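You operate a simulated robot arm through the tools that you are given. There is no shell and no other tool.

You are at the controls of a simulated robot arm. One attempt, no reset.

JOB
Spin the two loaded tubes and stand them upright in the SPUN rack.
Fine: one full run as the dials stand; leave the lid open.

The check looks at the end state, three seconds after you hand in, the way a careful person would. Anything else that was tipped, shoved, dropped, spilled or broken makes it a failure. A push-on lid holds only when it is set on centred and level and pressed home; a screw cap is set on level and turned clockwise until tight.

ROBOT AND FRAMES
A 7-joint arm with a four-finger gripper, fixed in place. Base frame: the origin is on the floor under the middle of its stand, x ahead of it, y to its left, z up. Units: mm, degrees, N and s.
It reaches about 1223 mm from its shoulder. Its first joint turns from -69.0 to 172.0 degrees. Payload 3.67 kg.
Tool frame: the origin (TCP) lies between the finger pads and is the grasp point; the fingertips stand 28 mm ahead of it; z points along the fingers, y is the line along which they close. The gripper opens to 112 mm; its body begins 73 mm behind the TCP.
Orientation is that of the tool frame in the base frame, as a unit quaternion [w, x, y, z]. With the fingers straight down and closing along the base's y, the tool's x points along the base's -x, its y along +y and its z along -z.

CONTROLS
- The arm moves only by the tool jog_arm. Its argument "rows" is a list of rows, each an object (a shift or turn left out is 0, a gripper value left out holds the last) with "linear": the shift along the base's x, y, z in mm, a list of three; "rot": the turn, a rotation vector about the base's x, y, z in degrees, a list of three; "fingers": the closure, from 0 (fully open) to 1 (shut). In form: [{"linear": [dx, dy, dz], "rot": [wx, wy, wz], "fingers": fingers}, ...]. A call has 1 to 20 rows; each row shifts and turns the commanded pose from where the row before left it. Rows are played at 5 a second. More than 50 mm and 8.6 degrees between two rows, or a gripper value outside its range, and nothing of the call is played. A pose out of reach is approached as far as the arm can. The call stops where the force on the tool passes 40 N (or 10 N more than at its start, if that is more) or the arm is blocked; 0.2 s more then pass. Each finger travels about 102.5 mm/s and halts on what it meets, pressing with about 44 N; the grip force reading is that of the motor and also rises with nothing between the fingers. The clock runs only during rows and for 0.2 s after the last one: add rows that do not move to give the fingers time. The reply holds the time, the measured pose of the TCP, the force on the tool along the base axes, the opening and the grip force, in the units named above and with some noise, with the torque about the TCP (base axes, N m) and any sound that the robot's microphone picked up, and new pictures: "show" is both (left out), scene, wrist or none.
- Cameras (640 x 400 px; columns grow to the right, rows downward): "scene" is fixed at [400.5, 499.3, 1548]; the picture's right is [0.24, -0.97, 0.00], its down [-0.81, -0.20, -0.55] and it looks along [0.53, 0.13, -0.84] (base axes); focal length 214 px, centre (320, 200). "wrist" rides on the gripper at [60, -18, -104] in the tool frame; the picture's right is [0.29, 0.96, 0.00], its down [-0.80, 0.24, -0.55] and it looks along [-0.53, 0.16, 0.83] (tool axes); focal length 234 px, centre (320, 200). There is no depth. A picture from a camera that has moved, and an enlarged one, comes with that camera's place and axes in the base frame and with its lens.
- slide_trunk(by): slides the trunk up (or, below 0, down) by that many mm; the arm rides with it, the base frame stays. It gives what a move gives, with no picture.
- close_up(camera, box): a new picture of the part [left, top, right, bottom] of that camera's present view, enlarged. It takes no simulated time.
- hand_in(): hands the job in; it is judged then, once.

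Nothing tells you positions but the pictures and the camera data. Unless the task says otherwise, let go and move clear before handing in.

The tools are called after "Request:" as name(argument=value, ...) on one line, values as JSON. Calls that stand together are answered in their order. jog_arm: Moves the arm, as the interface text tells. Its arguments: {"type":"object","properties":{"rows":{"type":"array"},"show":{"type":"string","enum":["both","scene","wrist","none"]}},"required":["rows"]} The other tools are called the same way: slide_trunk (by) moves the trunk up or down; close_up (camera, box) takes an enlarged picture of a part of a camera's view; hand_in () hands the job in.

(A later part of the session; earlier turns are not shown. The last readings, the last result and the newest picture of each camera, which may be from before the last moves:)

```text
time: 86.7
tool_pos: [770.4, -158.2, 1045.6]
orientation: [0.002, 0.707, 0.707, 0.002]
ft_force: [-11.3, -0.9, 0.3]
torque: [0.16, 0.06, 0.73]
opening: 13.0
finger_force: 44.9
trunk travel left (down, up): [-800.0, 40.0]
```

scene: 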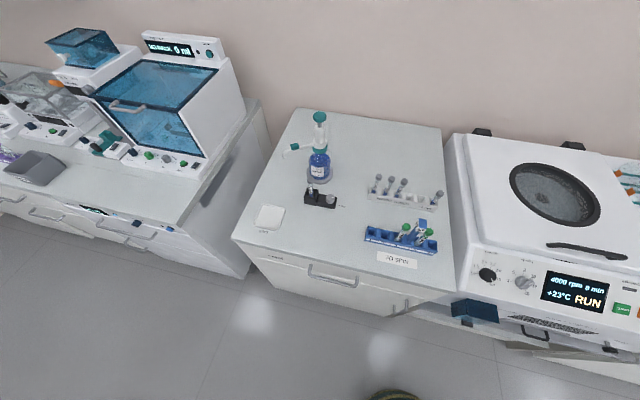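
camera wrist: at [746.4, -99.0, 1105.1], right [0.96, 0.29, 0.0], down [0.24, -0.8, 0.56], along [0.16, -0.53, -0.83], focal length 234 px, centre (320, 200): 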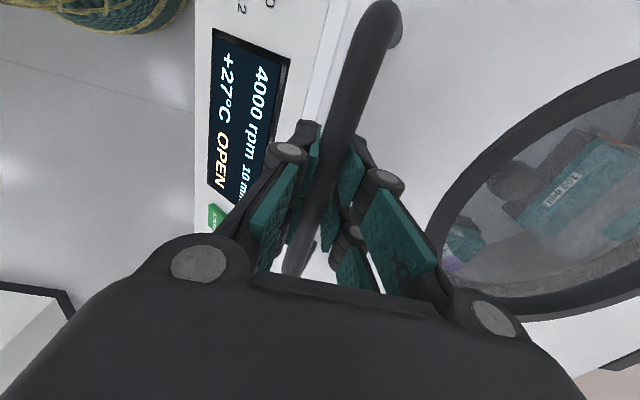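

Request:
jog_arm(rows=[{"linear": [0.5, 0, 10.7]}, {"linear": [2.6, 0, 10.6]}, {"linear": [3.1, 0, 10.6]}, {"linear": [3.1, 0, 10.5]}], show="wrist")

Request:
close_up(camera="scene", box=[639, 100, 640, 320])

```text
time: 87.7
tool_pos: [781.2, -159.2, 1085.4]
orientation: [0.001, 0.707, 0.707, 0.002]
ft_force: [-5.5, -1.3, -1.0]
torque: [0.36, -0.03, 0.58]
opening: 12.8
finger_force: 44.3
trunk travel left (down, up): [-800.0, 40.0]
camera wrist: at [763.2, -99.0, 1190.5], right [0.96, 0.29, 0.0], down [0.24, -0.8, 0.56], along [0.16, -0.53, -0.83], focal length 234 px, centre (320, 200)
```

wrist: 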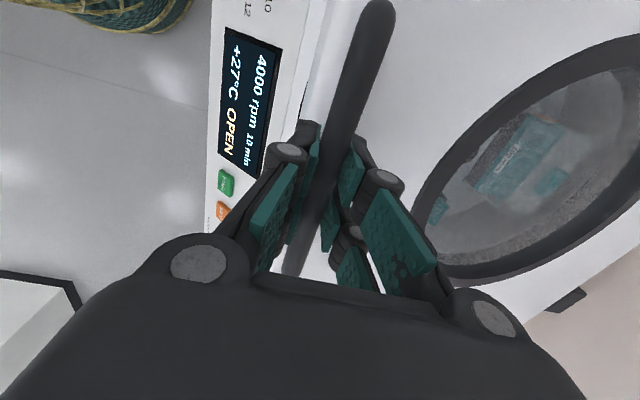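

```text
1.82 times, centred on (640, 210) of scene
camera zoom: at [400.5, 499.3, 1548.0], right [0.24, -0.97, 0.0], down [-0.81, -0.2, -0.55], along [0.53, 0.13, -0.84], focal length 390 px, centre (-261, 182)
```

zoom: 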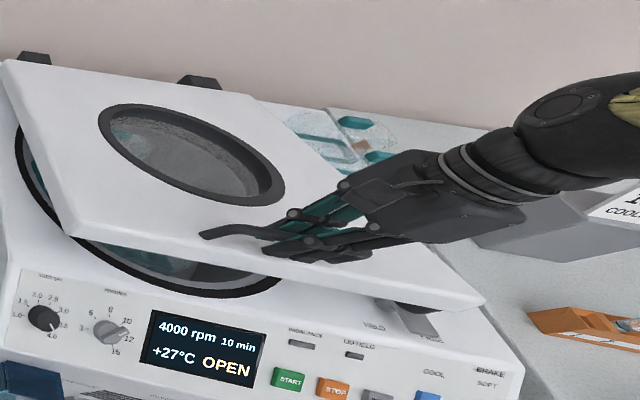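

The lid rises easily and is about 10° open. Continuing along the arc.

Request:
jog_arm(rows=[{"linear": [3.2, 0, 10.4]}, {"linear": [3.5, 0, 10.4]}, {"linear": [3.9, 0, 10.3]}, {"linear": [4.1, 0, 10.2]}, {"linear": [4.3, 0, 10.1]}, {"linear": [4.5, 0, 10]}, {"linear": [4.8, 0, 9.9]}, {"linear": [5, 0, 9.8]}], show="none")

```text
time: 89.5
tool_pos: [814.2, -158.8, 1168.7]
orientation: [0.002, 0.708, 0.707, 0.003]
ft_force: [-13.2, -3.5, 6.3]
torque: [0.39, -0.11, 0.48]
opening: 13.0
finger_force: 44.5
trunk travel left (down, up): [-800.0, 40.0]
```

Force shows the true radius is slightly larger; I'll correct the arc outward a little and go on to ~30°.

Request:
jog_arm(rows=[{"linear": [3.5, 0, 11]}, {"linear": [5.4, 0, 10]}, {"linear": [5.7, 0, 9.8]}, {"linear": [5.9, 0, 9.7]}, {"linear": [6.2, 0, 9.5]}, {"linear": [6.4, 0, 9.4]}, {"linear": [6.5, 0, 9.2]}, {"linear": [6.7, 0, 9.2]}], show="none")

```text
time: 91.3
tool_pos: [862.1, -158.2, 1245.1]
orientation: [0.002, 0.708, 0.706, 0.002]
ft_force: [-0.4, -5.3, -0.5]
torque: [-0.23, 0.03, 0.02]
opening: 13.1
finger_force: 44.9
trunk travel left (down, up): [-800.0, 40.0]
```

Request:
jog_arm(rows=[{"linear": [7.0, 0, 9.0]}, {"linear": [7.2, 0, 8.8]}, {"linear": [7.3, 0, 8.6]}, {"linear": [7.5, 0, 8.4]}, {"linear": [7.7, 0, 8.3]}, {"linear": [7.9, 0, 8.1]}, {"linear": [8.1, 0, 7.9]}, {"linear": [8.2, 0, 7.8]}], show="wrist")

Request:
close_up(camera="scene", box=[639, 0, 640, 240])

```text
time: 93.1
tool_pos: [922.0, -158.6, 1310.3]
orientation: [0.001, 0.708, 0.707, 0.002]
ft_force: [2.4, -1.1, -3.8]
torque: [-0.23, 0.12, -0.34]
opening: 12.7
finger_force: 44.7
trunk travel left (down, up): [-800.0, 40.0]
camera wrist: at [904.5, -98.7, 1415.7], right [0.96, 0.29, 0.0], down [0.24, -0.8, 0.56], along [0.16, -0.53, -0.83], focal length 234 px, centre (320, 200)
```

wrist: 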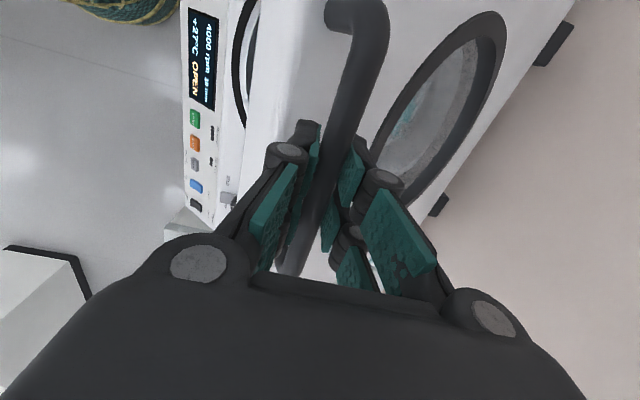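

```text
1.67 times, centred on (640, 120) of scene
camera zoom: at [400.5, 499.3, 1548.0], right [0.24, -0.97, 0.0], down [-0.81, -0.2, -0.55], along [0.53, 0.13, -0.84], focal length 358 px, centre (-212, 333)
```

zoom: 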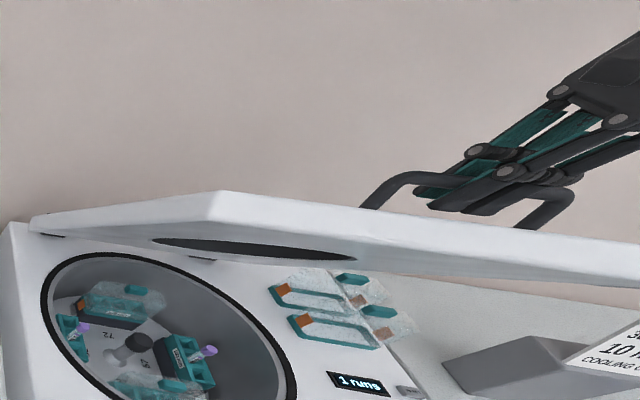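

The lid is at ~40° and moves freely. Continuing to its original opening (~56°).

Request:
jog_arm(rows=[{"linear": [8.4, 0, 7.6]}, {"linear": [8.6, 0, 7.4]}, {"linear": [8.7, 0, 7.2]}, {"linear": [8.9, 0, 7.1]}, {"linear": [9.0, 0, 6.9]}, {"linear": [9.2, 0, 6.6]}, {"linear": [9.4, 0, 6.4]}, {"linear": [9.5, 0, 6.1]}], show="none")

```text
time: 94.9
tool_pos: [995.8, -159.2, 1366.5]
orientation: [0.001, 0.707, 0.707, 0.001]
ft_force: [2.0, 1.5, -6.0]
torque: [0.08, 0.05, -0.83]
opening: 12.7
finger_force: 45.5
trunk travel left (down, up): [-800.0, 40.0]
```

Request:
jog_arm(rows=[{"linear": [9.6, 0, 5.8]}, {"linear": [9.7, 0, 5.6]}, {"linear": [9.9, 0, 5.4]}, {"linear": [9.9, 0, 5.3]}, {}], show="wrist")

Request:
close_up(camera="scene", box=[639, 0, 640, 240])

```text
time: 96.1
tool_pos: [1034.4, -159.1, 1388.3]
orientation: [0.0, 0.707, 0.707, 0.001]
ft_force: [3.5, 2.7, -3.9]
torque: [0.21, -0.11, -0.91]
opening: 12.9
finger_force: 44.8
trunk travel left (down, up): [-800.0, 40.0]
camera wrist: at [1016.5, -98.8, 1492.9], right [0.96, 0.29, 0.0], down [0.24, -0.8, 0.56], along [0.16, -0.53, -0.83], focal length 234 px, centre (320, 200)
```

wrist: 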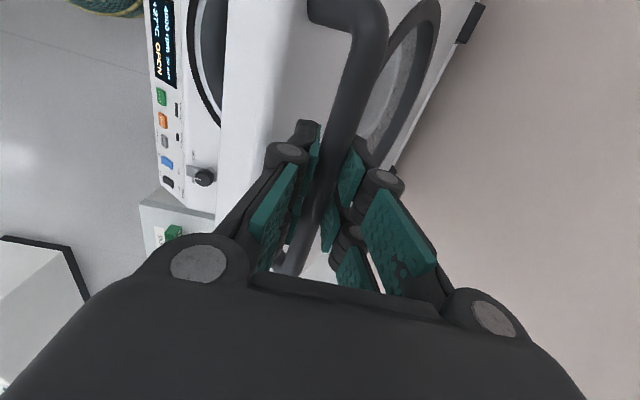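

```text
1.67 times, centred on (640, 120) of scene
camera zoom: at [400.5, 499.3, 1548.0], right [0.24, -0.97, 0.0], down [-0.81, -0.2, -0.55], along [0.53, 0.13, -0.84], focal length 358 px, centre (-212, 333)
```

zoom: 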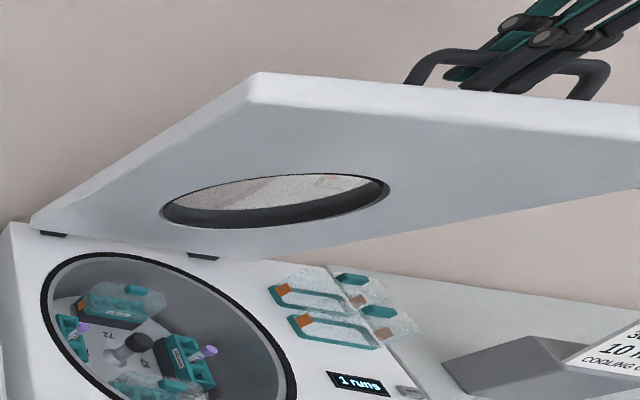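

The lid is back at its original opening. I'll release the bar and rise straight up, then check that the lid stays.

Request:
jog_arm(rows=[{"fingers": 0.6}, {"fingers": 0.6}, {"linear": [0, 0, 20]}, {"linear": [0, 0, 30]}, {"linear": [0, 0, 30]}, {}, {}], show="wrist")

Request:
close_up(camera="scene", box=[639, 0, 640, 240])

```text
time: 97.7
tool_pos: [1012.1, -155.1, 1466.2]
orientation: [0.002, 0.707, 0.707, 0.001]
ft_force: [-0.1, 1.2, 0.1]
torque: [-0.03, -0.04, 0.01]
opening: 44.7
finger_force: 0.0
out of reach, approached as far as the arm can: row 4, 5
trunk travel left (down, up): [-800.0, 40.0]
camera wrist: at [995.0, -95.0, 1571.0], right [0.96, 0.29, 0.0], down [0.24, -0.8, 0.56], along [0.16, -0.53, -0.83], focal length 234 px, centre (320, 200)
```

wrist: 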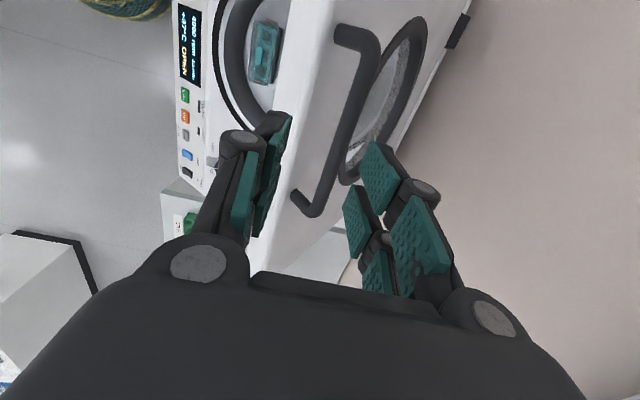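

```text
1.67 times, centred on (640, 120) of scene
camera zoom: at [400.5, 499.3, 1548.0], right [0.24, -0.97, 0.0], down [-0.81, -0.2, -0.55], along [0.53, 0.13, -0.84], focal length 358 px, centre (-212, 333)
```

zoom: 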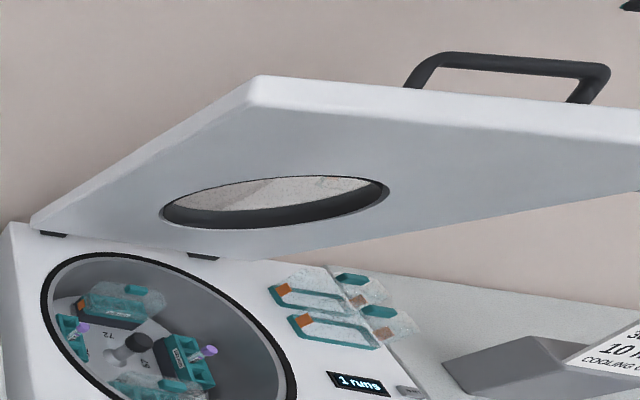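

The lid stays open by itself. I'll retreat forward, come down in front of the lid and approach the bowl to look at the right-hand tube (bucket 57).

Request:
jog_arm(rows=[{"linear": [-48, 0, 0]}, {"linear": [-48, 0, 0]}, {"linear": [-48, 0, 0]}, {"linear": [-48, 0, 0]}, {"linear": [-48, 0, 0]}, {"linear": [0, -16, -46]}, {"linear": [0, -16, -46]}, {"linear": [0, -16, -46]}, {"linear": [0, -16, -46]}, {"linear": [0, -16, -46]}, {"linear": [0, -16, -46]}, {"linear": [0, -16, -46]}, {"linear": [0, -16, -46]}, {"linear": [0, 0, -30]}, {}], show="wrist")

```text
time: 100.9
tool_pos: [774.8, -281.1, 1067.6]
orientation: [0.002, 0.708, 0.707, 0.002]
ft_force: [-0.2, -0.1, 0.5]
torque: [-0.03, -0.02, -0.01]
opening: 44.7
finger_force: 0.1
trunk travel left (down, up): [-800.0, 40.0]
camera wrist: at [756.3, -221.8, 1171.2], right [0.96, 0.29, 0.0], down [0.24, -0.8, 0.56], along [0.16, -0.53, -0.83], focal length 234 px, centre (320, 200)
```

wrist: 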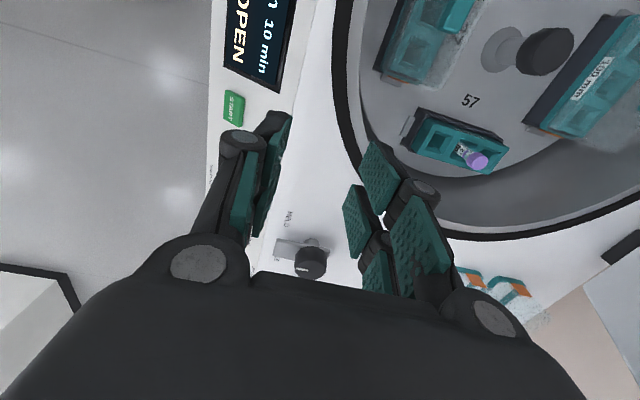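

The tube is still at about (995, -284). Moving in under the lid's front edge to hover above it.

Request:
jog_arm(rows=[{"linear": [42, 0, -9]}, {"linear": [42, 0, -9]}, {"linear": [42, -1, -9]}, {"linear": [35, -1, -36]}, {"linear": [35, 0, -36]}, {"linear": [20, 0, 0]}, {}], show="both")

Request:
close_up(camera="wrist", box=[240, 60, 420, 210])

Request:
close_up(camera="scene", box=[639, 0, 640, 260])

```text
refused: row 4 steps farther than a row can; nothing moved
```

```text
2.67 times, centred on (330, 135) of wrist
camera zoom: at [756.3, -221.8, 1171.2], right [0.96, 0.29, 0.0], down [0.24, -0.8, 0.56], along [0.16, -0.53, -0.83], focal length 624 px, centre (293, 373)
```

zoom: 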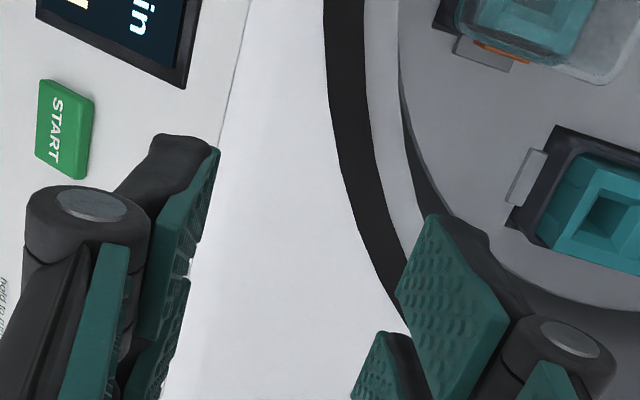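

```text
1.54 times, centred on (640, 130) of scene
camera zoom: at [400.5, 499.3, 1548.0], right [0.24, -0.97, 0.0], down [-0.81, -0.2, -0.55], along [0.53, 0.13, -0.84], focal length 330 px, centre (-172, 308)
```

zoom: 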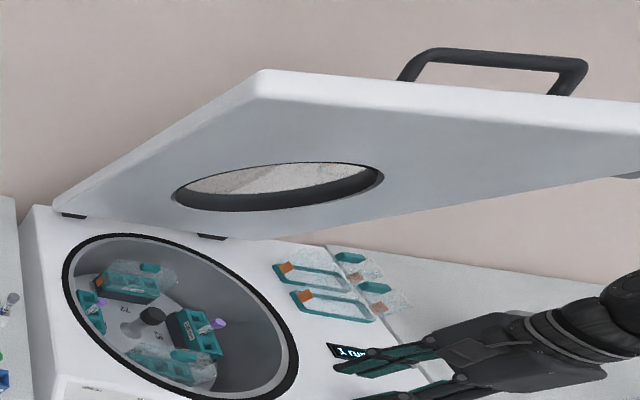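

One row was a hair over the limit; resending with shorter steps.

Request:
jog_arm(rows=[{"linear": [42, 0, -9]}, {"linear": [42, 0, -9]}, {"linear": [42, -1, -9]}, {"linear": [33, -1, -33]}, {"linear": [33, 0, -33]}, {"linear": [24, 0, -6]}, {}], show="both")

Request:
close_up(camera="wrist", box=[240, 60, 420, 210])

Request:
close_up(camera="scene", box=[639, 0, 640, 260])

```text
time: 102.5
tool_pos: [990.5, -285.1, 967.8]
orientation: [0.001, 0.707, 0.707, 0.002]
ft_force: [0.6, 0.0, -0.3]
torque: [-0.01, -0.03, -0.01]
opening: 44.8
finger_force: 0.0
trunk travel left (down, up): [-800.0, 40.0]
camera wrist: at [972.8, -225.5, 1072.4], right [0.96, 0.29, 0.0], down [0.24, -0.8, 0.56], along [0.16, -0.53, -0.83], focal length 234 px, centre (320, 200)
```

scene: 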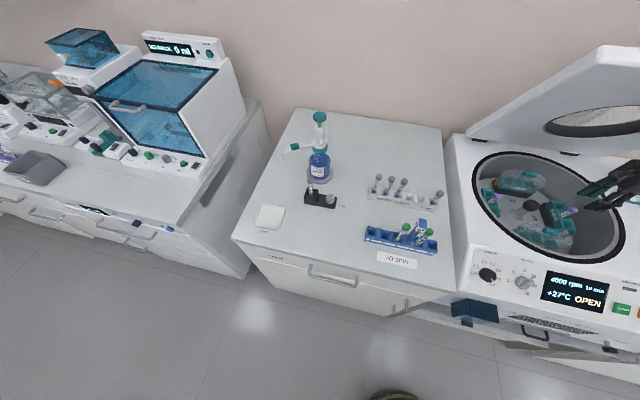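
wrist: 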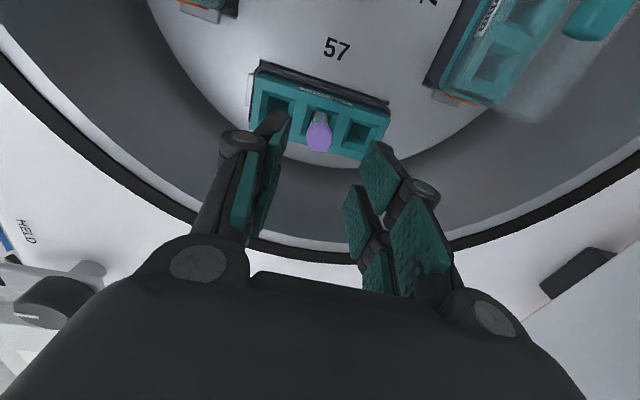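

```text
2.67 times, centred on (330, 135) of wrist
camera zoom: at [972.8, -225.5, 1072.4], right [0.96, 0.29, 0.0], down [0.24, -0.8, 0.56], along [0.16, -0.53, -0.83], focal length 624 px, centre (293, 373)
```

zoom: 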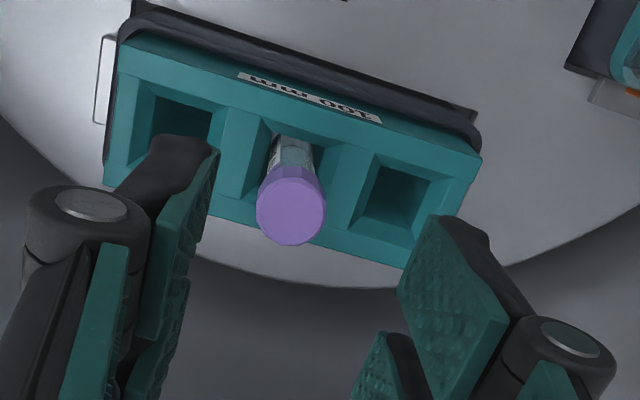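

```text
1.54 times, centred on (640, 130) of scene
camera zoom: at [400.5, 499.3, 1548.0], right [0.24, -0.97, 0.0], down [-0.81, -0.2, -0.55], along [0.53, 0.13, -0.84], focal length 330 px, centre (-172, 308)
```

zoom: 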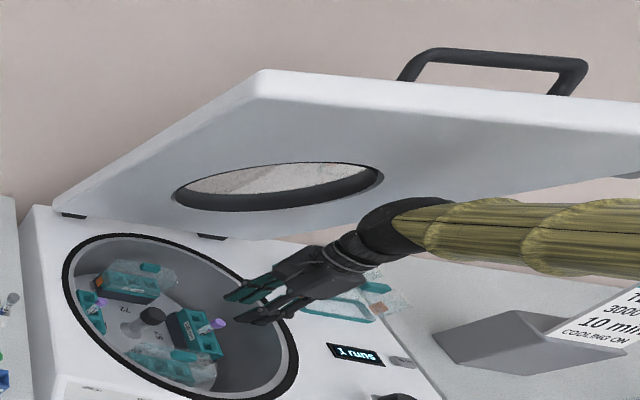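

The tube's cap is nearly centred between the jaws (cap near (991.5, -287.5), top ≈884; adapter top ≈847). Lowering and gripping the cap.

Request:
jog_arm(rows=[{"linear": [0.8, -2.2, -30]}, {"linear": [0, 0, -30]}, {"linear": [0, 0, -24]}, {}], show="wrist")

Request:
close_up(camera="wrist", box=[240, 60, 420, 210])

```text
time: 103.5
tool_pos: [989.4, -286.3, 884.5]
orientation: [0.002, 0.707, 0.707, 0.003]
ft_force: [-1.0, -0.9, -0.3]
torque: [-0.01, -0.01, -0.01]
opening: 44.8
finger_force: 0.0
trunk travel left (down, up): [-800.0, 40.0]
camera wrist: at [972.5, -226.7, 989.6], right [0.96, 0.29, 0.0], down [0.24, -0.8, 0.56], along [0.16, -0.53, -0.83], focal length 234 px, centre (320, 200)
```

wrist: 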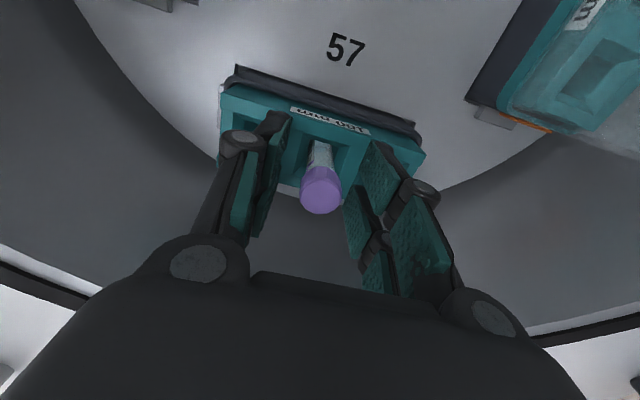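

```text
2.67 times, centred on (330, 135) of wrist
camera zoom: at [972.5, -226.7, 989.6], right [0.96, 0.29, 0.0], down [0.24, -0.8, 0.56], along [0.16, -0.53, -0.83], focal length 624 px, centre (293, 373)
```

zoom: 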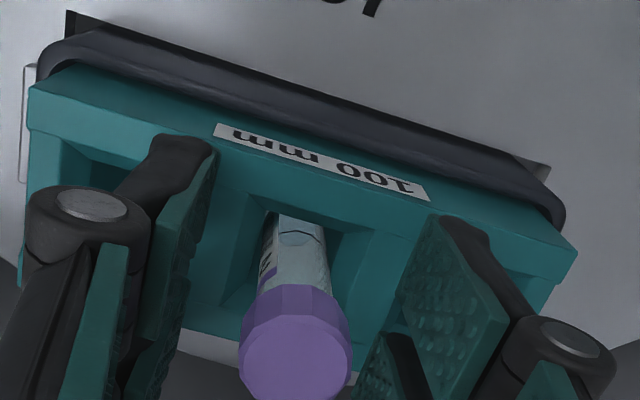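

The cap sits centred between the four finger pads with the tips above the adapter. Closing the grip.

Request:
jog_arm(rows=[{"fingers": 1.0}, {"fingers": 1.0}, {"fingers": 1.0}, {"fingers": 1.0}], show="wrist")

Request:
close_up(camera="wrist", box=[240, 60, 420, 210])

```text
time: 104.5
tool_pos: [990.4, -285.9, 885.5]
orientation: [0.001, 0.707, 0.707, 0.001]
ft_force: [-0.2, 0.2, -0.4]
torque: [0.0, -0.02, -0.02]
opening: 15.3
finger_force: 44.2
trunk travel left (down, up): [-800.0, 40.0]
camera wrist: at [972.8, -226.7, 989.2], right [0.96, 0.29, 0.0], down [0.24, -0.8, 0.56], along [0.16, -0.53, -0.83], focal length 234 px, centre (320, 200)
```

wrist: 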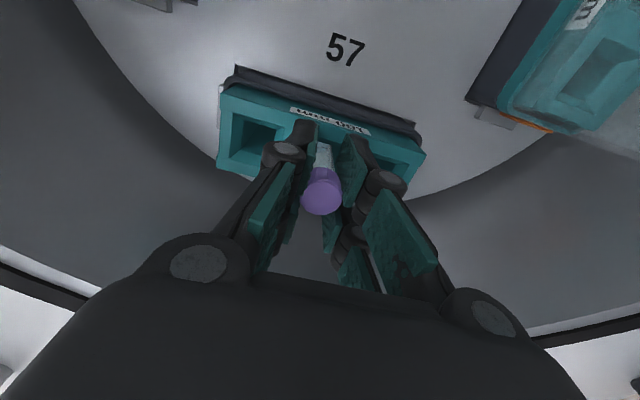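

```text
2.67 times, centred on (330, 135) of wrist
camera zoom: at [972.8, -226.7, 989.2], right [0.96, 0.29, 0.0], down [0.24, -0.8, 0.56], along [0.16, -0.53, -0.83], focal length 624 px, centre (293, 373)
```

zoom: 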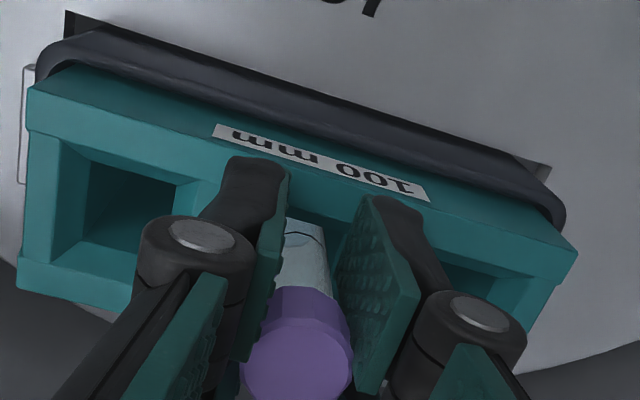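

Cap gripped at 15 mm. Lifting slowly straight up out of the adapter.

Request:
jog_arm(rows=[{"linear": [0, 0, 8]}, {"linear": [0, 0, 10]}, {"linear": [0, 0, 12]}, {"linear": [0, 0, 12]}, {"linear": [0, 0, 12]}, {"linear": [0, 0, 12]}, {"linear": [0, 0, 6]}], show="wrist")

Request:
close_up(camera="scene", box=[540, 140, 640, 260])

```text
time: 106.1
tool_pos: [990.1, -285.8, 956.8]
orientation: [0.001, 0.707, 0.707, 0.001]
ft_force: [-0.7, 1.0, -0.4]
torque: [0.01, -0.04, -0.01]
opening: 14.8
finger_force: 43.7
trunk travel left (down, up): [-800.0, 40.0]
camera wrist: at [973.1, -226.5, 1061.0], right [0.96, 0.29, 0.0], down [0.24, -0.8, 0.56], along [0.16, -0.53, -0.83], focal length 234 px, centre (320, 200)
```

wrist: 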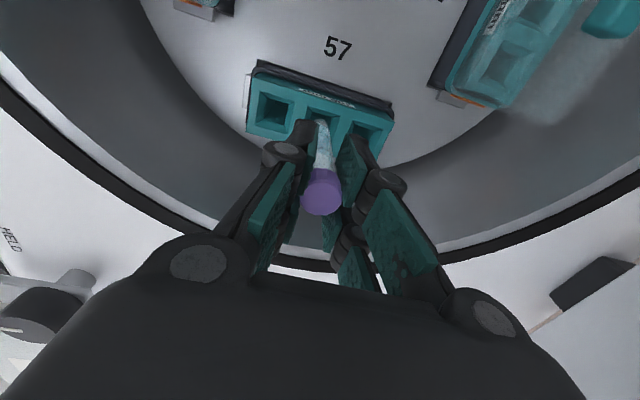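

```text
3.33 times, centred on (590, 200) of scene
camera zoom: at [400.5, 499.3, 1548.0], right [0.24, -0.97, 0.0], down [-0.81, -0.2, -0.55], along [0.53, 0.13, -0.84], focal length 715 px, centre (-580, 200)
```

zoom: 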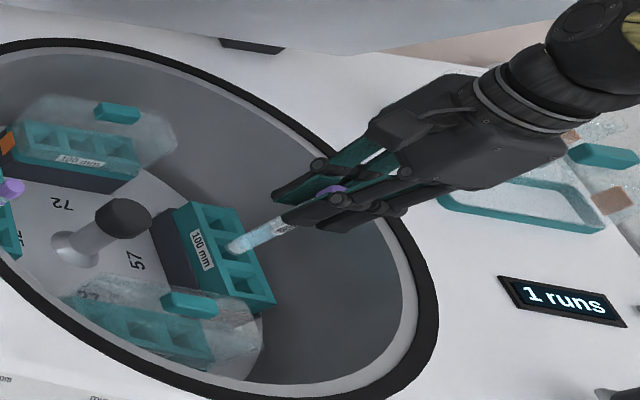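

The tube is coming out cleanly and the bucket stays put. A little more lift, then check the lower end.

Request:
jog_arm(rows=[{"linear": [0, 0, 8]}, {"linear": [0, 0, 8]}, {}], show="none")

Request:
close_up(camera="scene", box=[560, 160, 640, 240])

Request:
close_up(camera="scene", box=[639, 40, 640, 220])

```text
time: 106.9
tool_pos: [990.9, -286.3, 972.8]
orientation: [0.001, 0.707, 0.707, 0.002]
ft_force: [0.1, 0.3, 0.7]
torque: [-0.04, 0.0, 0.01]
opening: 14.7
finger_force: 43.8
trunk travel left (down, up): [-800.0, 40.0]
```

```text
5.00 times, centred on (600, 200) of scene
camera zoom: at [400.5, 499.3, 1548.0], right [0.24, -0.97, 0.0], down [-0.81, -0.2, -0.55], along [0.53, 0.13, -0.84], focal length 1072 px, centre (-1080, 200)
```

zoom: 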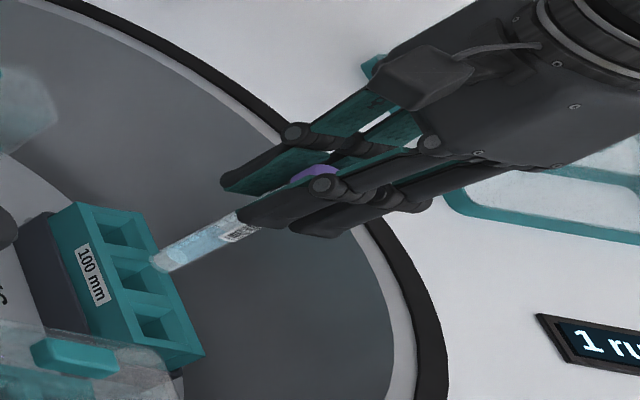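

```text
2.22 times, centred on (640, 130) of scene
camera zoom: at [400.5, 499.3, 1548.0], right [0.24, -0.97, 0.0], down [-0.81, -0.2, -0.55], along [0.53, 0.13, -0.84], focal length 477 px, centre (-390, 356)
```

zoom: 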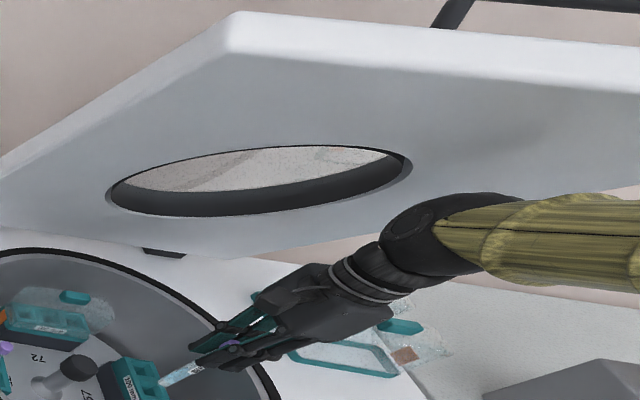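

The tube is fully out of the adapter (bottom ≈ z 870, about 103 mm below TCP). I'll carry it out: rising while backing away from the lid, then across to SPUN slot 1.

Request:
jog_arm(rows=[{"linear": [-20, 0, 19]}, {"linear": [-20, 0, 19]}, {"linear": [-25, 0, 29]}, {"linear": [-25, 0, 29]}, {"linear": [-30, 0, 25]}, {"linear": [-30, 0, 25]}, {"linear": [-13, -43, 2]}, {"linear": [-13, -43, 2]}, {"linear": [-13, -43, 2]}, {"linear": [-13, -43, 2]}, {"linear": [-13, -43, 2]}, {"linear": [-13, -43, 2]}, {"linear": [-13, -43, 2]}, {"linear": [-13, -43, 2]}, {"linear": [-13, -43, 0]}, {"linear": [-13, -43, 0]}, {}], show="wrist")

Request:
close_up(camera="wrist", box=[230, 60, 430, 230])

```text
time: 110.5
tool_pos: [710.4, -717.5, 1133.5]
orientation: [0.001, 0.708, 0.707, 0.002]
ft_force: [-0.2, 0.4, -0.5]
torque: [-0.03, 0.0, -0.01]
opening: 14.7
finger_force: 44.3
trunk travel left (down, up): [-800.0, 40.0]
camera wrist: at [693.4, -657.7, 1238.7], right [0.96, 0.29, 0.0], down [0.24, -0.8, 0.56], along [0.16, -0.53, -0.83], focal length 234 px, centre (320, 200)
```

wrist: 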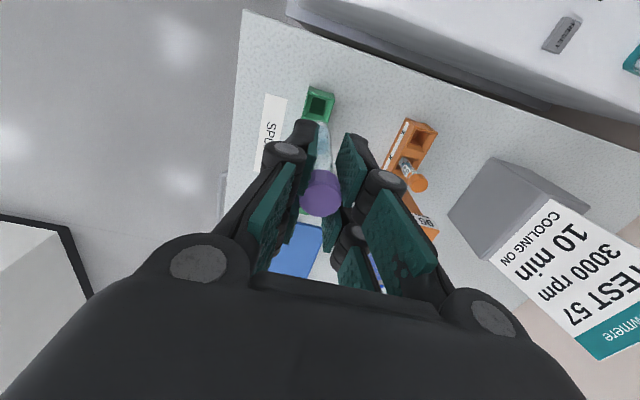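

```text
2.35 times, centred on (330, 145) of wrist
camera zoom: at [693.4, -657.7, 1238.7], right [0.96, 0.29, 0.0], down [0.24, -0.8, 0.56], along [0.16, -0.53, -0.83], focal length 551 px, centre (296, 329)
```

zoom: 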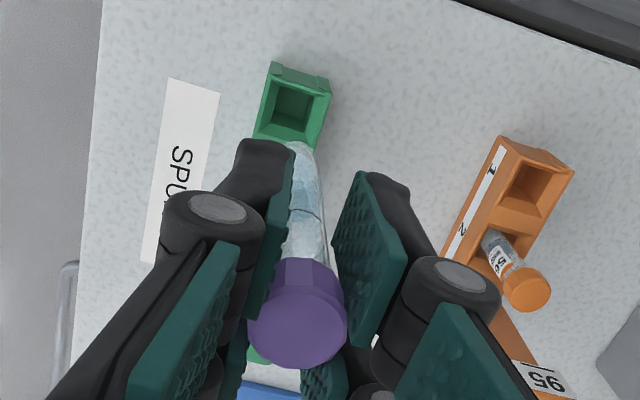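

Slot 1 is directly below the tube (slot ≈(710, -715), tube end ≈(711, -714.5)). Lowering until the end is just above the rack, then checking.

Request:
jog_arm(rows=[{"linear": [-0.5, 1, -25]}, {"linear": [0, 0, -25]}, {"linear": [0, 0, -20]}, {"linear": [0, 0, -8]}, {}], show="wrist")

Request:
close_up(camera="wrist", box=[230, 60, 430, 230])

Request:
close_up(camera="scene", box=[639, 130, 640, 400])

```text
time: 111.7
tool_pos: [710.8, -714.7, 1057.1]
orientation: [0.003, 0.707, 0.707, 0.002]
ft_force: [-0.6, 0.2, -0.5]
torque: [0.0, -0.02, -0.03]
opening: 15.0
finger_force: 43.6
trunk travel left (down, up): [-800.0, 40.0]
camera wrist: at [692.6, -654.7, 1161.1], right [0.96, 0.29, 0.0], down [0.24, -0.8, 0.56], along [0.16, -0.53, -0.83], focal length 234 px, centre (320, 200)
```

wrist: 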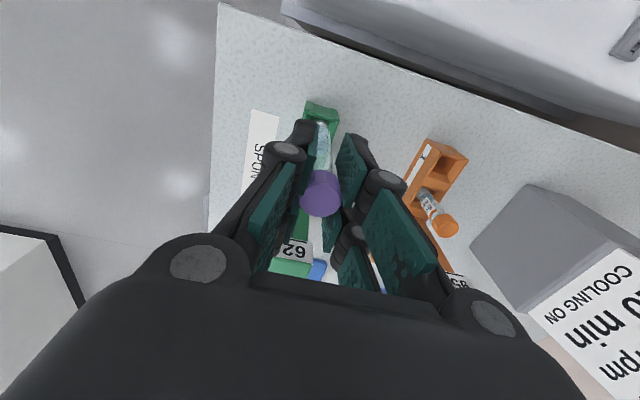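

```text
2.35 times, centred on (330, 145) of wrist
camera zoom: at [692.6, -654.7, 1161.1], right [0.96, 0.29, 0.0], down [0.24, -0.8, 0.56], along [0.16, -0.53, -0.83], focal length 551 px, centre (296, 329)
```

zoom: 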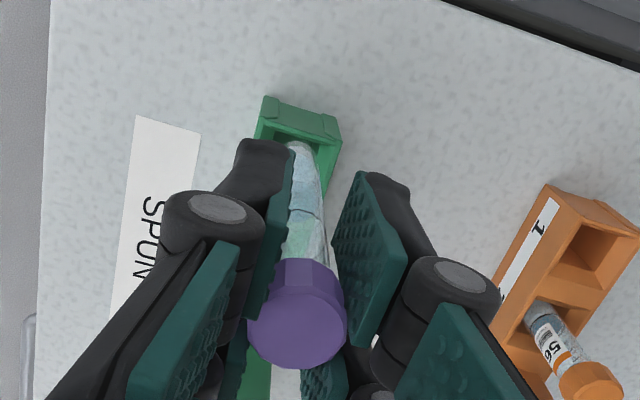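

```text
1.48 times, centred on (640, 265) of scene
camera zoom: at [400.5, 499.3, 1548.0], right [0.24, -0.97, 0.0], down [-0.81, -0.2, -0.55], along [0.53, 0.13, -0.84], focal length 318 px, centre (-153, 104)
```

zoom: 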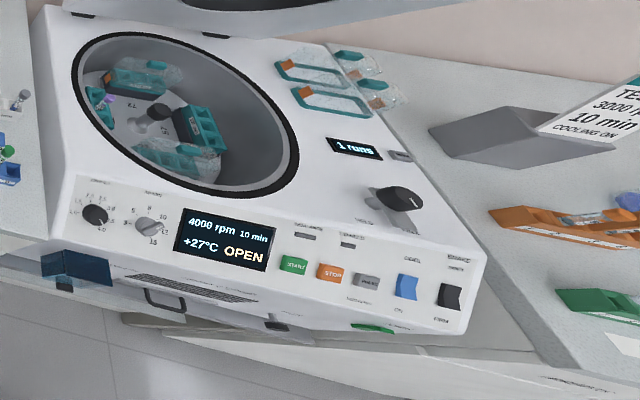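

The tube end is over the slot, about 2 mm off; I'll correct and lower it into the slot in small steps.

Request:
jog_arm(rows=[{"linear": [-2, -2, 0]}, {"linear": [0, 0, -6]}, {"linear": [0, 0, -6]}, {"linear": [0, 0, -6]}, {"linear": [0, 0, -6]}], show="wrist")

Request:
close_up(camera="wrist", box=[230, 60, 430, 230])

```text
time: 112.9
tool_pos: [709.0, -718.6, 1031.8]
orientation: [0.001, 0.707, 0.707, 0.002]
ft_force: [-0.2, -0.8, 0.2]
torque: [0.0, 0.0, -0.02]
opening: 14.8
finger_force: 44.0
trunk travel left (down, up): [-800.0, 40.0]
camera wrist: at [690.8, -658.1, 1136.0], right [0.96, 0.29, 0.0], down [0.24, -0.8, 0.55], along [0.16, -0.53, -0.83], focal length 234 px, centre (320, 200)
```

wrist: 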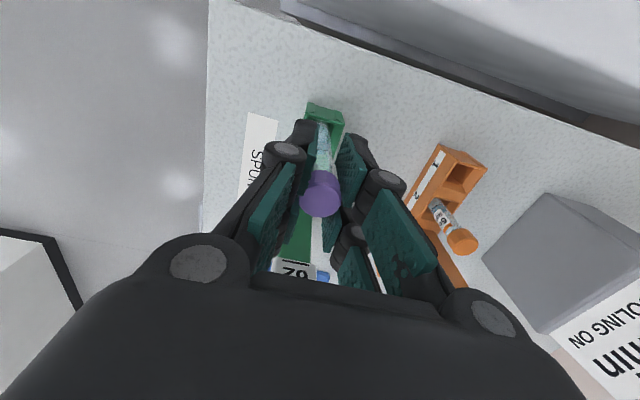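

```text
2.35 times, centred on (330, 145) of wrist
camera zoom: at [690.8, -658.1, 1136.0], right [0.96, 0.29, 0.0], down [0.24, -0.8, 0.55], along [0.16, -0.53, -0.83], focal length 551 px, centre (296, 329)
```

zoom: 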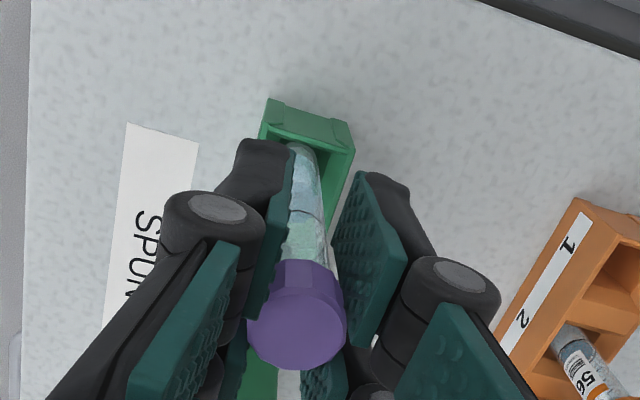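

The end is inside the slot with no contact force. Continuing down gently.

Request:
jog_arm(rows=[{"linear": [1, 0.5, -5]}, {"linear": [0, 0, -5]}, {"linear": [0, 0, -4]}, {"linear": [0, 0, -3]}], show="none")

```text
time: 113.9
tool_pos: [709.0, -717.2, 1014.7]
orientation: [0.002, 0.708, 0.706, 0.002]
ft_force: [1.3, -0.2, -1.2]
torque: [-0.01, 0.0, 0.0]
opening: 14.6
finger_force: 43.9
trunk travel left (down, up): [-800.0, 40.0]
```

Request:
jog_arm(rows=[{"linear": [0, 0, -3]}, {"linear": [0, 0, -3]}, {"linear": [0, 0, -2]}], show="none")

```text
time: 114.7
tool_pos: [708.9, -717.9, 1007.6]
orientation: [0.002, 0.707, 0.707, 0.002]
ft_force: [-0.2, -0.4, 0.9]
torque: [-0.03, 0.03, 0.0]
opening: 14.7
finger_force: 43.9
trunk travel left (down, up): [-800.0, 40.0]
```

Request:
jog_arm(rows=[{"linear": [0, 0, -2]}, {"linear": [0, 0, -2]}, {"linear": [0, 0, -2]}], show="wrist")

Request:
close_up(camera="wrist", box=[230, 60, 430, 230])

```text
time: 115.5
tool_pos: [707.6, -715.7, 1006.9]
orientation: [0.003, 0.707, 0.707, 0.002]
ft_force: [1.0, -5.8, 37.7]
torque: [-0.57, -0.21, 0.01]
opening: 14.6
finger_force: 44.1
trunk travel left (down, up): [-800.0, 40.0]
camera wrist: at [690.2, -655.9, 1110.2], right [0.96, 0.29, 0.01], down [0.23, -0.8, 0.56], along [0.17, -0.53, -0.83], focal length 234 px, centre (320, 200)
```

wrist: 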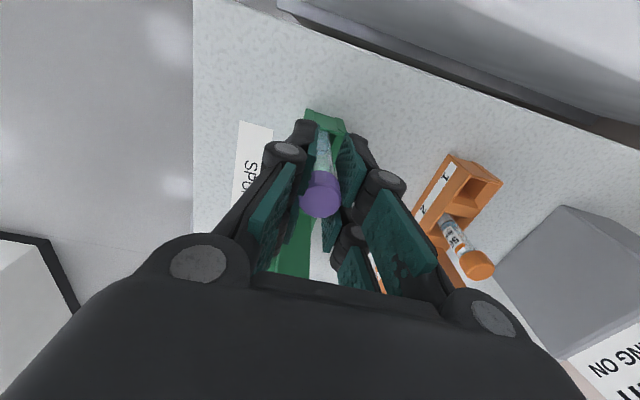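

```text
2.35 times, centred on (330, 145) of wrist
camera zoom: at [690.2, -655.9, 1110.2], right [0.96, 0.29, 0.01], down [0.23, -0.8, 0.56], along [0.17, -0.53, -0.83], focal length 551 px, centre (296, 329)
```

zoom: 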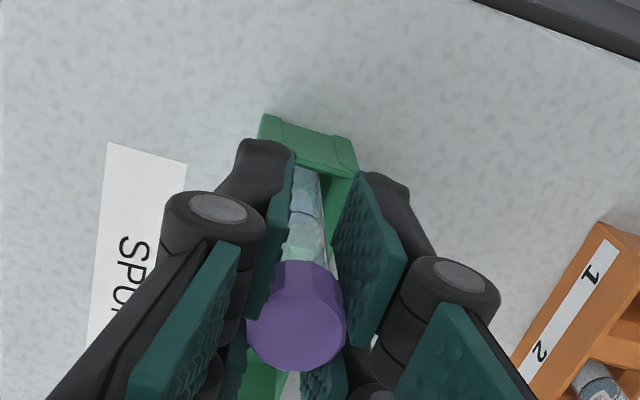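

The tube bottom is on the floor of the slot (contact at TCP ≈1007, as expected). Relieving the press, then releasing.

Request:
jog_arm(rows=[{"linear": [0, 0, 3]}, {"linear": [0, 0, 1]}, {}], show="none")

```text
time: 116.3
tool_pos: [707.9, -715.0, 1005.7]
orientation: [0.002, 0.707, 0.707, 0.002]
ft_force: [1.9, -4.1, 20.3]
torque: [-0.26, -0.25, 0.0]
opening: 14.7
finger_force: 44.6
trunk travel left (down, up): [-800.0, 40.0]
```

Request:
jog_arm(rows=[{"linear": [0, 0, 2]}, {}], show="none")

```text
time: 116.9
tool_pos: [707.8, -715.6, 1006.3]
orientation: [0.001, 0.708, 0.706, 0.0]
ft_force: [-1.7, 1.0, 6.7]
torque: [0.2, 0.17, -0.02]
opening: 14.2
finger_force: 44.0
trunk travel left (down, up): [-800.0, 40.0]
```

Down-force is small now. Opening the fingers and rising straight up.

Request:
jog_arm(rows=[{"fingers": 0.85}, {"fingers": 0.6}, {"fingers": 0.6}, {"linear": [0, 0, 15]}, {"linear": [0, 0, 30]}, {"linear": [0, 0, 40]}, {"linear": [0, 0, 40]}, {}], show="wrist")

Request:
close_up(camera="wrist", box=[230, 60, 430, 230])

```text
time: 118.7
tool_pos: [711.7, -716.8, 1133.1]
orientation: [0.001, 0.707, 0.707, 0.001]
ft_force: [-0.4, -0.9, 0.7]
torque: [0.05, -0.02, 0.0]
opening: 44.7
finger_force: 0.1
trunk travel left (down, up): [-800.0, 40.0]
camera wrist: at [693.7, -657.5, 1237.3], right [0.96, 0.29, 0.0], down [0.24, -0.8, 0.55], along [0.16, -0.53, -0.83], focal length 234 px, centre (320, 200)
```

wrist: 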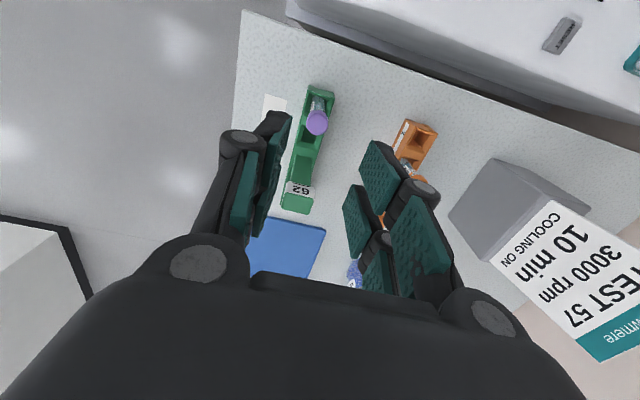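

```text
2.35 times, centred on (330, 145) of wrist
camera zoom: at [693.7, -657.5, 1237.3], right [0.96, 0.29, 0.0], down [0.24, -0.8, 0.55], along [0.16, -0.53, -0.83], focal length 551 px, centre (296, 329)
```

zoom: 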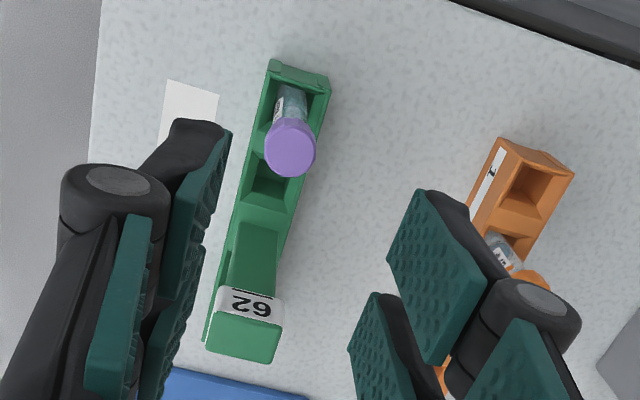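

Tube one stands upright in slot 1 and the rack hasn't moved. Now going back for the second tube in bucket 75.

Request:
jog_arm(rows=[{"linear": [8.6, 42.3, 0]}, {"linear": [8.6, 42.3, 0]}, {"linear": [8.6, 42.3, 0]}, {"linear": [8.6, 42.3, 0]}, {"linear": [8.6, 42.3, 0]}, {"linear": [8.6, 42.3, 0]}, {"linear": [8.6, 42.3, 0]}, {"linear": [8.6, 42.3, -5]}, {"linear": [8.6, 42.3, -10]}, {"linear": [8.6, 42.3, -10]}, {"linear": [8.6, 42.3, -10]}, {"linear": [8.6, 42.3, -10]}, {"linear": [8.6, 42.3, -10]}, {"linear": [8.6, 42.3, -10]}, {"linear": [8.6, 42.3, -5]}, {"linear": [8.6, 42.3, 0]}, {}], show="wrist")

```text
time: 122.3
tool_pos: [847.5, -43.9, 1062.3]
orientation: [-0.001, 0.709, 0.705, 0.004]
ft_force: [-0.2, -0.9, 0.1]
torque: [0.03, -0.03, -0.01]
opening: 44.6
finger_force: 0.0
trunk travel left (down, up): [-800.0, 40.0]
camera wrist: at [830.9, 16.0, 1166.8], right [0.96, 0.28, 0.0], down [0.23, -0.8, 0.55], along [0.16, -0.53, -0.84], focal length 234 px, centre (320, 200)
```

wrist: 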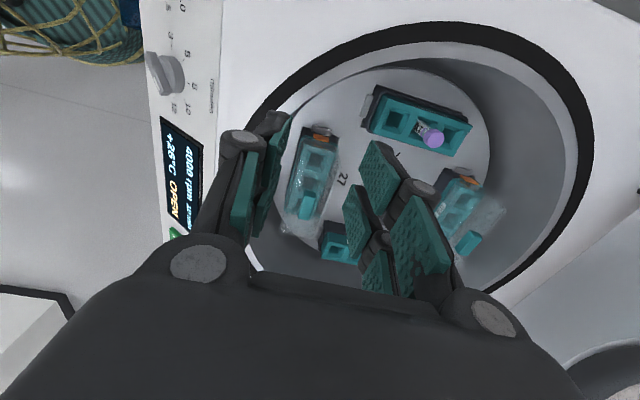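

The second tube's cap is near (994, -36, 886). Moving in under the lid to hover above it.

Request:
jog_arm(rows=[{"linear": [40, 2, -10]}, {"linear": [40, 2, -10]}, {"linear": [31, 1.5, -37]}, {"linear": [32, 1.5, -37]}, {}], show="wrist")

Request:
close_up(camera="wrist", box=[240, 60, 420, 210])

Request:
close_up(camera="scene", box=[440, 80, 640, 260])

```text
time: 123.5
tool_pos: [989.8, -29.5, 970.6]
orientation: [0.002, 0.707, 0.708, 0.001]
ft_force: [-0.1, 0.6, 1.0]
torque: [-0.01, -0.04, 0.0]
opening: 45.0
finger_force: 0.0
trunk travel left (down, up): [-800.0, 40.0]
camera wrist: at [971.0, 30.2, 1074.7], right [0.96, 0.29, 0.01], down [0.24, -0.8, 0.56], along [0.16, -0.53, -0.83], focal length 234 px, centre (320, 200)
```

wrist: 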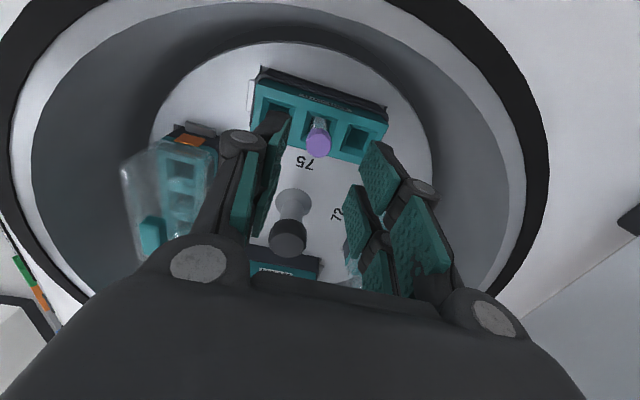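

```text
2.67 times, centred on (330, 135) of wrist
camera zoom: at [971.0, 30.2, 1074.7], right [0.96, 0.29, 0.01], down [0.24, -0.8, 0.56], along [0.16, -0.53, -0.83], focal length 624 px, centre (293, 373)
```

zoom: 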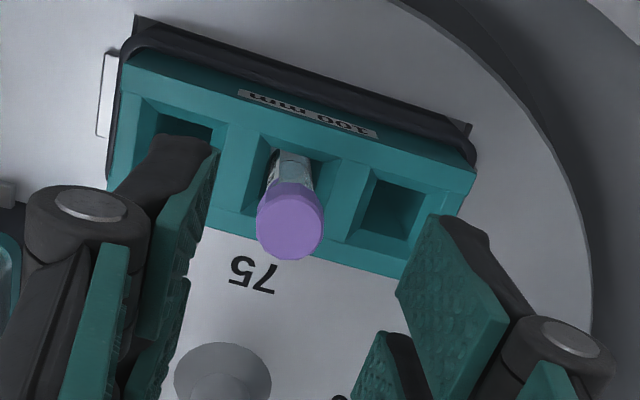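

```text
2.22 times, centred on (540, 170) of scene
camera zoom: at [400.5, 499.3, 1548.0], right [0.24, -0.97, 0.0], down [-0.81, -0.2, -0.55], along [0.53, 0.13, -0.84], focal length 477 px, centre (-169, 267)
```

zoom: 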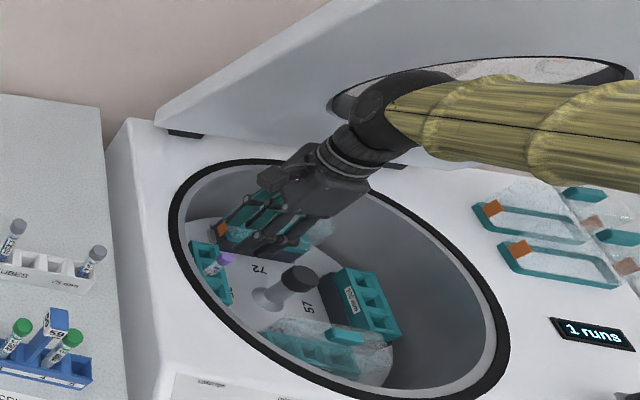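

The cap is about 6 mm to the right (−y) of my centre. Correcting and lowering over it.

Request:
jog_arm(rows=[{"linear": [0.8, -6, 0]}, {"linear": [0, 0, -20]}, {"linear": [0, 0, -20]}, {}], show="wrist")

Request:
close_up(camera="wrist", box=[240, 60, 420, 210])

```text
time: 124.5
tool_pos: [989.9, -37.5, 928.5]
orientation: [0.001, 0.708, 0.706, 0.002]
ft_force: [-0.3, 0.8, -0.3]
torque: [-0.04, 0.0, -0.02]
opening: 44.8
finger_force: 0.2
trunk travel left (down, up): [-800.0, 40.0]
camera wrist: at [972.6, 21.4, 1034.0], right [0.96, 0.29, 0.0], down [0.24, -0.8, 0.56], along [0.16, -0.53, -0.83], focal length 234 px, centre (320, 200)
```

wrist: 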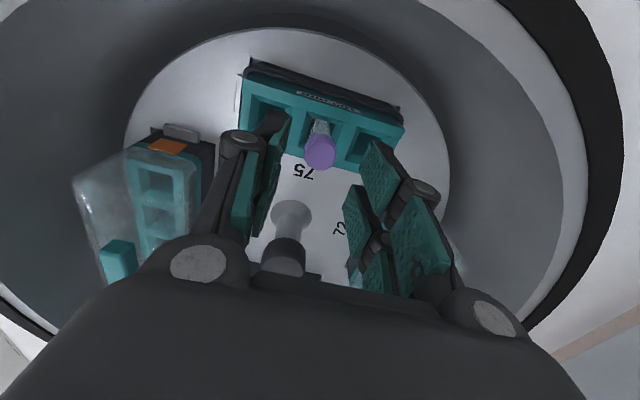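

```text
2.67 times, centred on (330, 135) of wrist
camera zoom: at [972.6, 21.4, 1034.0], right [0.96, 0.29, 0.0], down [0.24, -0.8, 0.56], along [0.16, -0.53, -0.83], focal length 624 px, centre (293, 373)
```

zoom: 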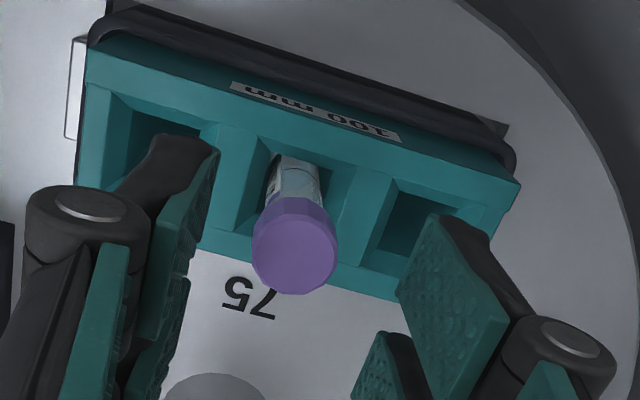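

Aligned now. Lowering to grip height and closing on the cap.

Request:
jog_arm(rows=[{"linear": [0, 0, -20]}, {"linear": [0, 0, -15]}, {"linear": [0, 0, -8]}, {}], show="wrist")

Request:
close_up(camera="wrist", box=[240, 60, 420, 210])

```text
time: 125.5
tool_pos: [991.1, -38.3, 886.2]
orientation: [0.002, 0.707, 0.707, 0.002]
ft_force: [-0.9, -0.9, 0.5]
torque: [0.01, 0.01, -0.03]
opening: 44.8
finger_force: 0.0
trunk travel left (down, up): [-800.0, 40.0]
camera wrist: at [973.7, 21.0, 990.9], right [0.96, 0.29, 0.0], down [0.24, -0.8, 0.56], along [0.16, -0.53, -0.83], focal length 234 px, centre (320, 200)
```

wrist: 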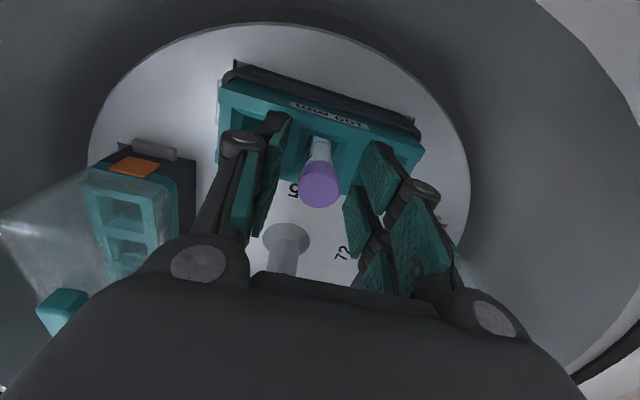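

```text
2.67 times, centred on (330, 135) of wrist
camera zoom: at [973.7, 21.0, 990.9], right [0.96, 0.29, 0.0], down [0.24, -0.8, 0.56], along [0.16, -0.53, -0.83], focal length 624 px, centre (293, 373)
```

zoom: 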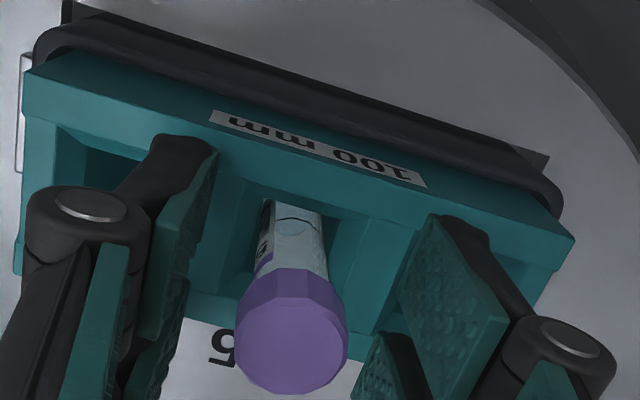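

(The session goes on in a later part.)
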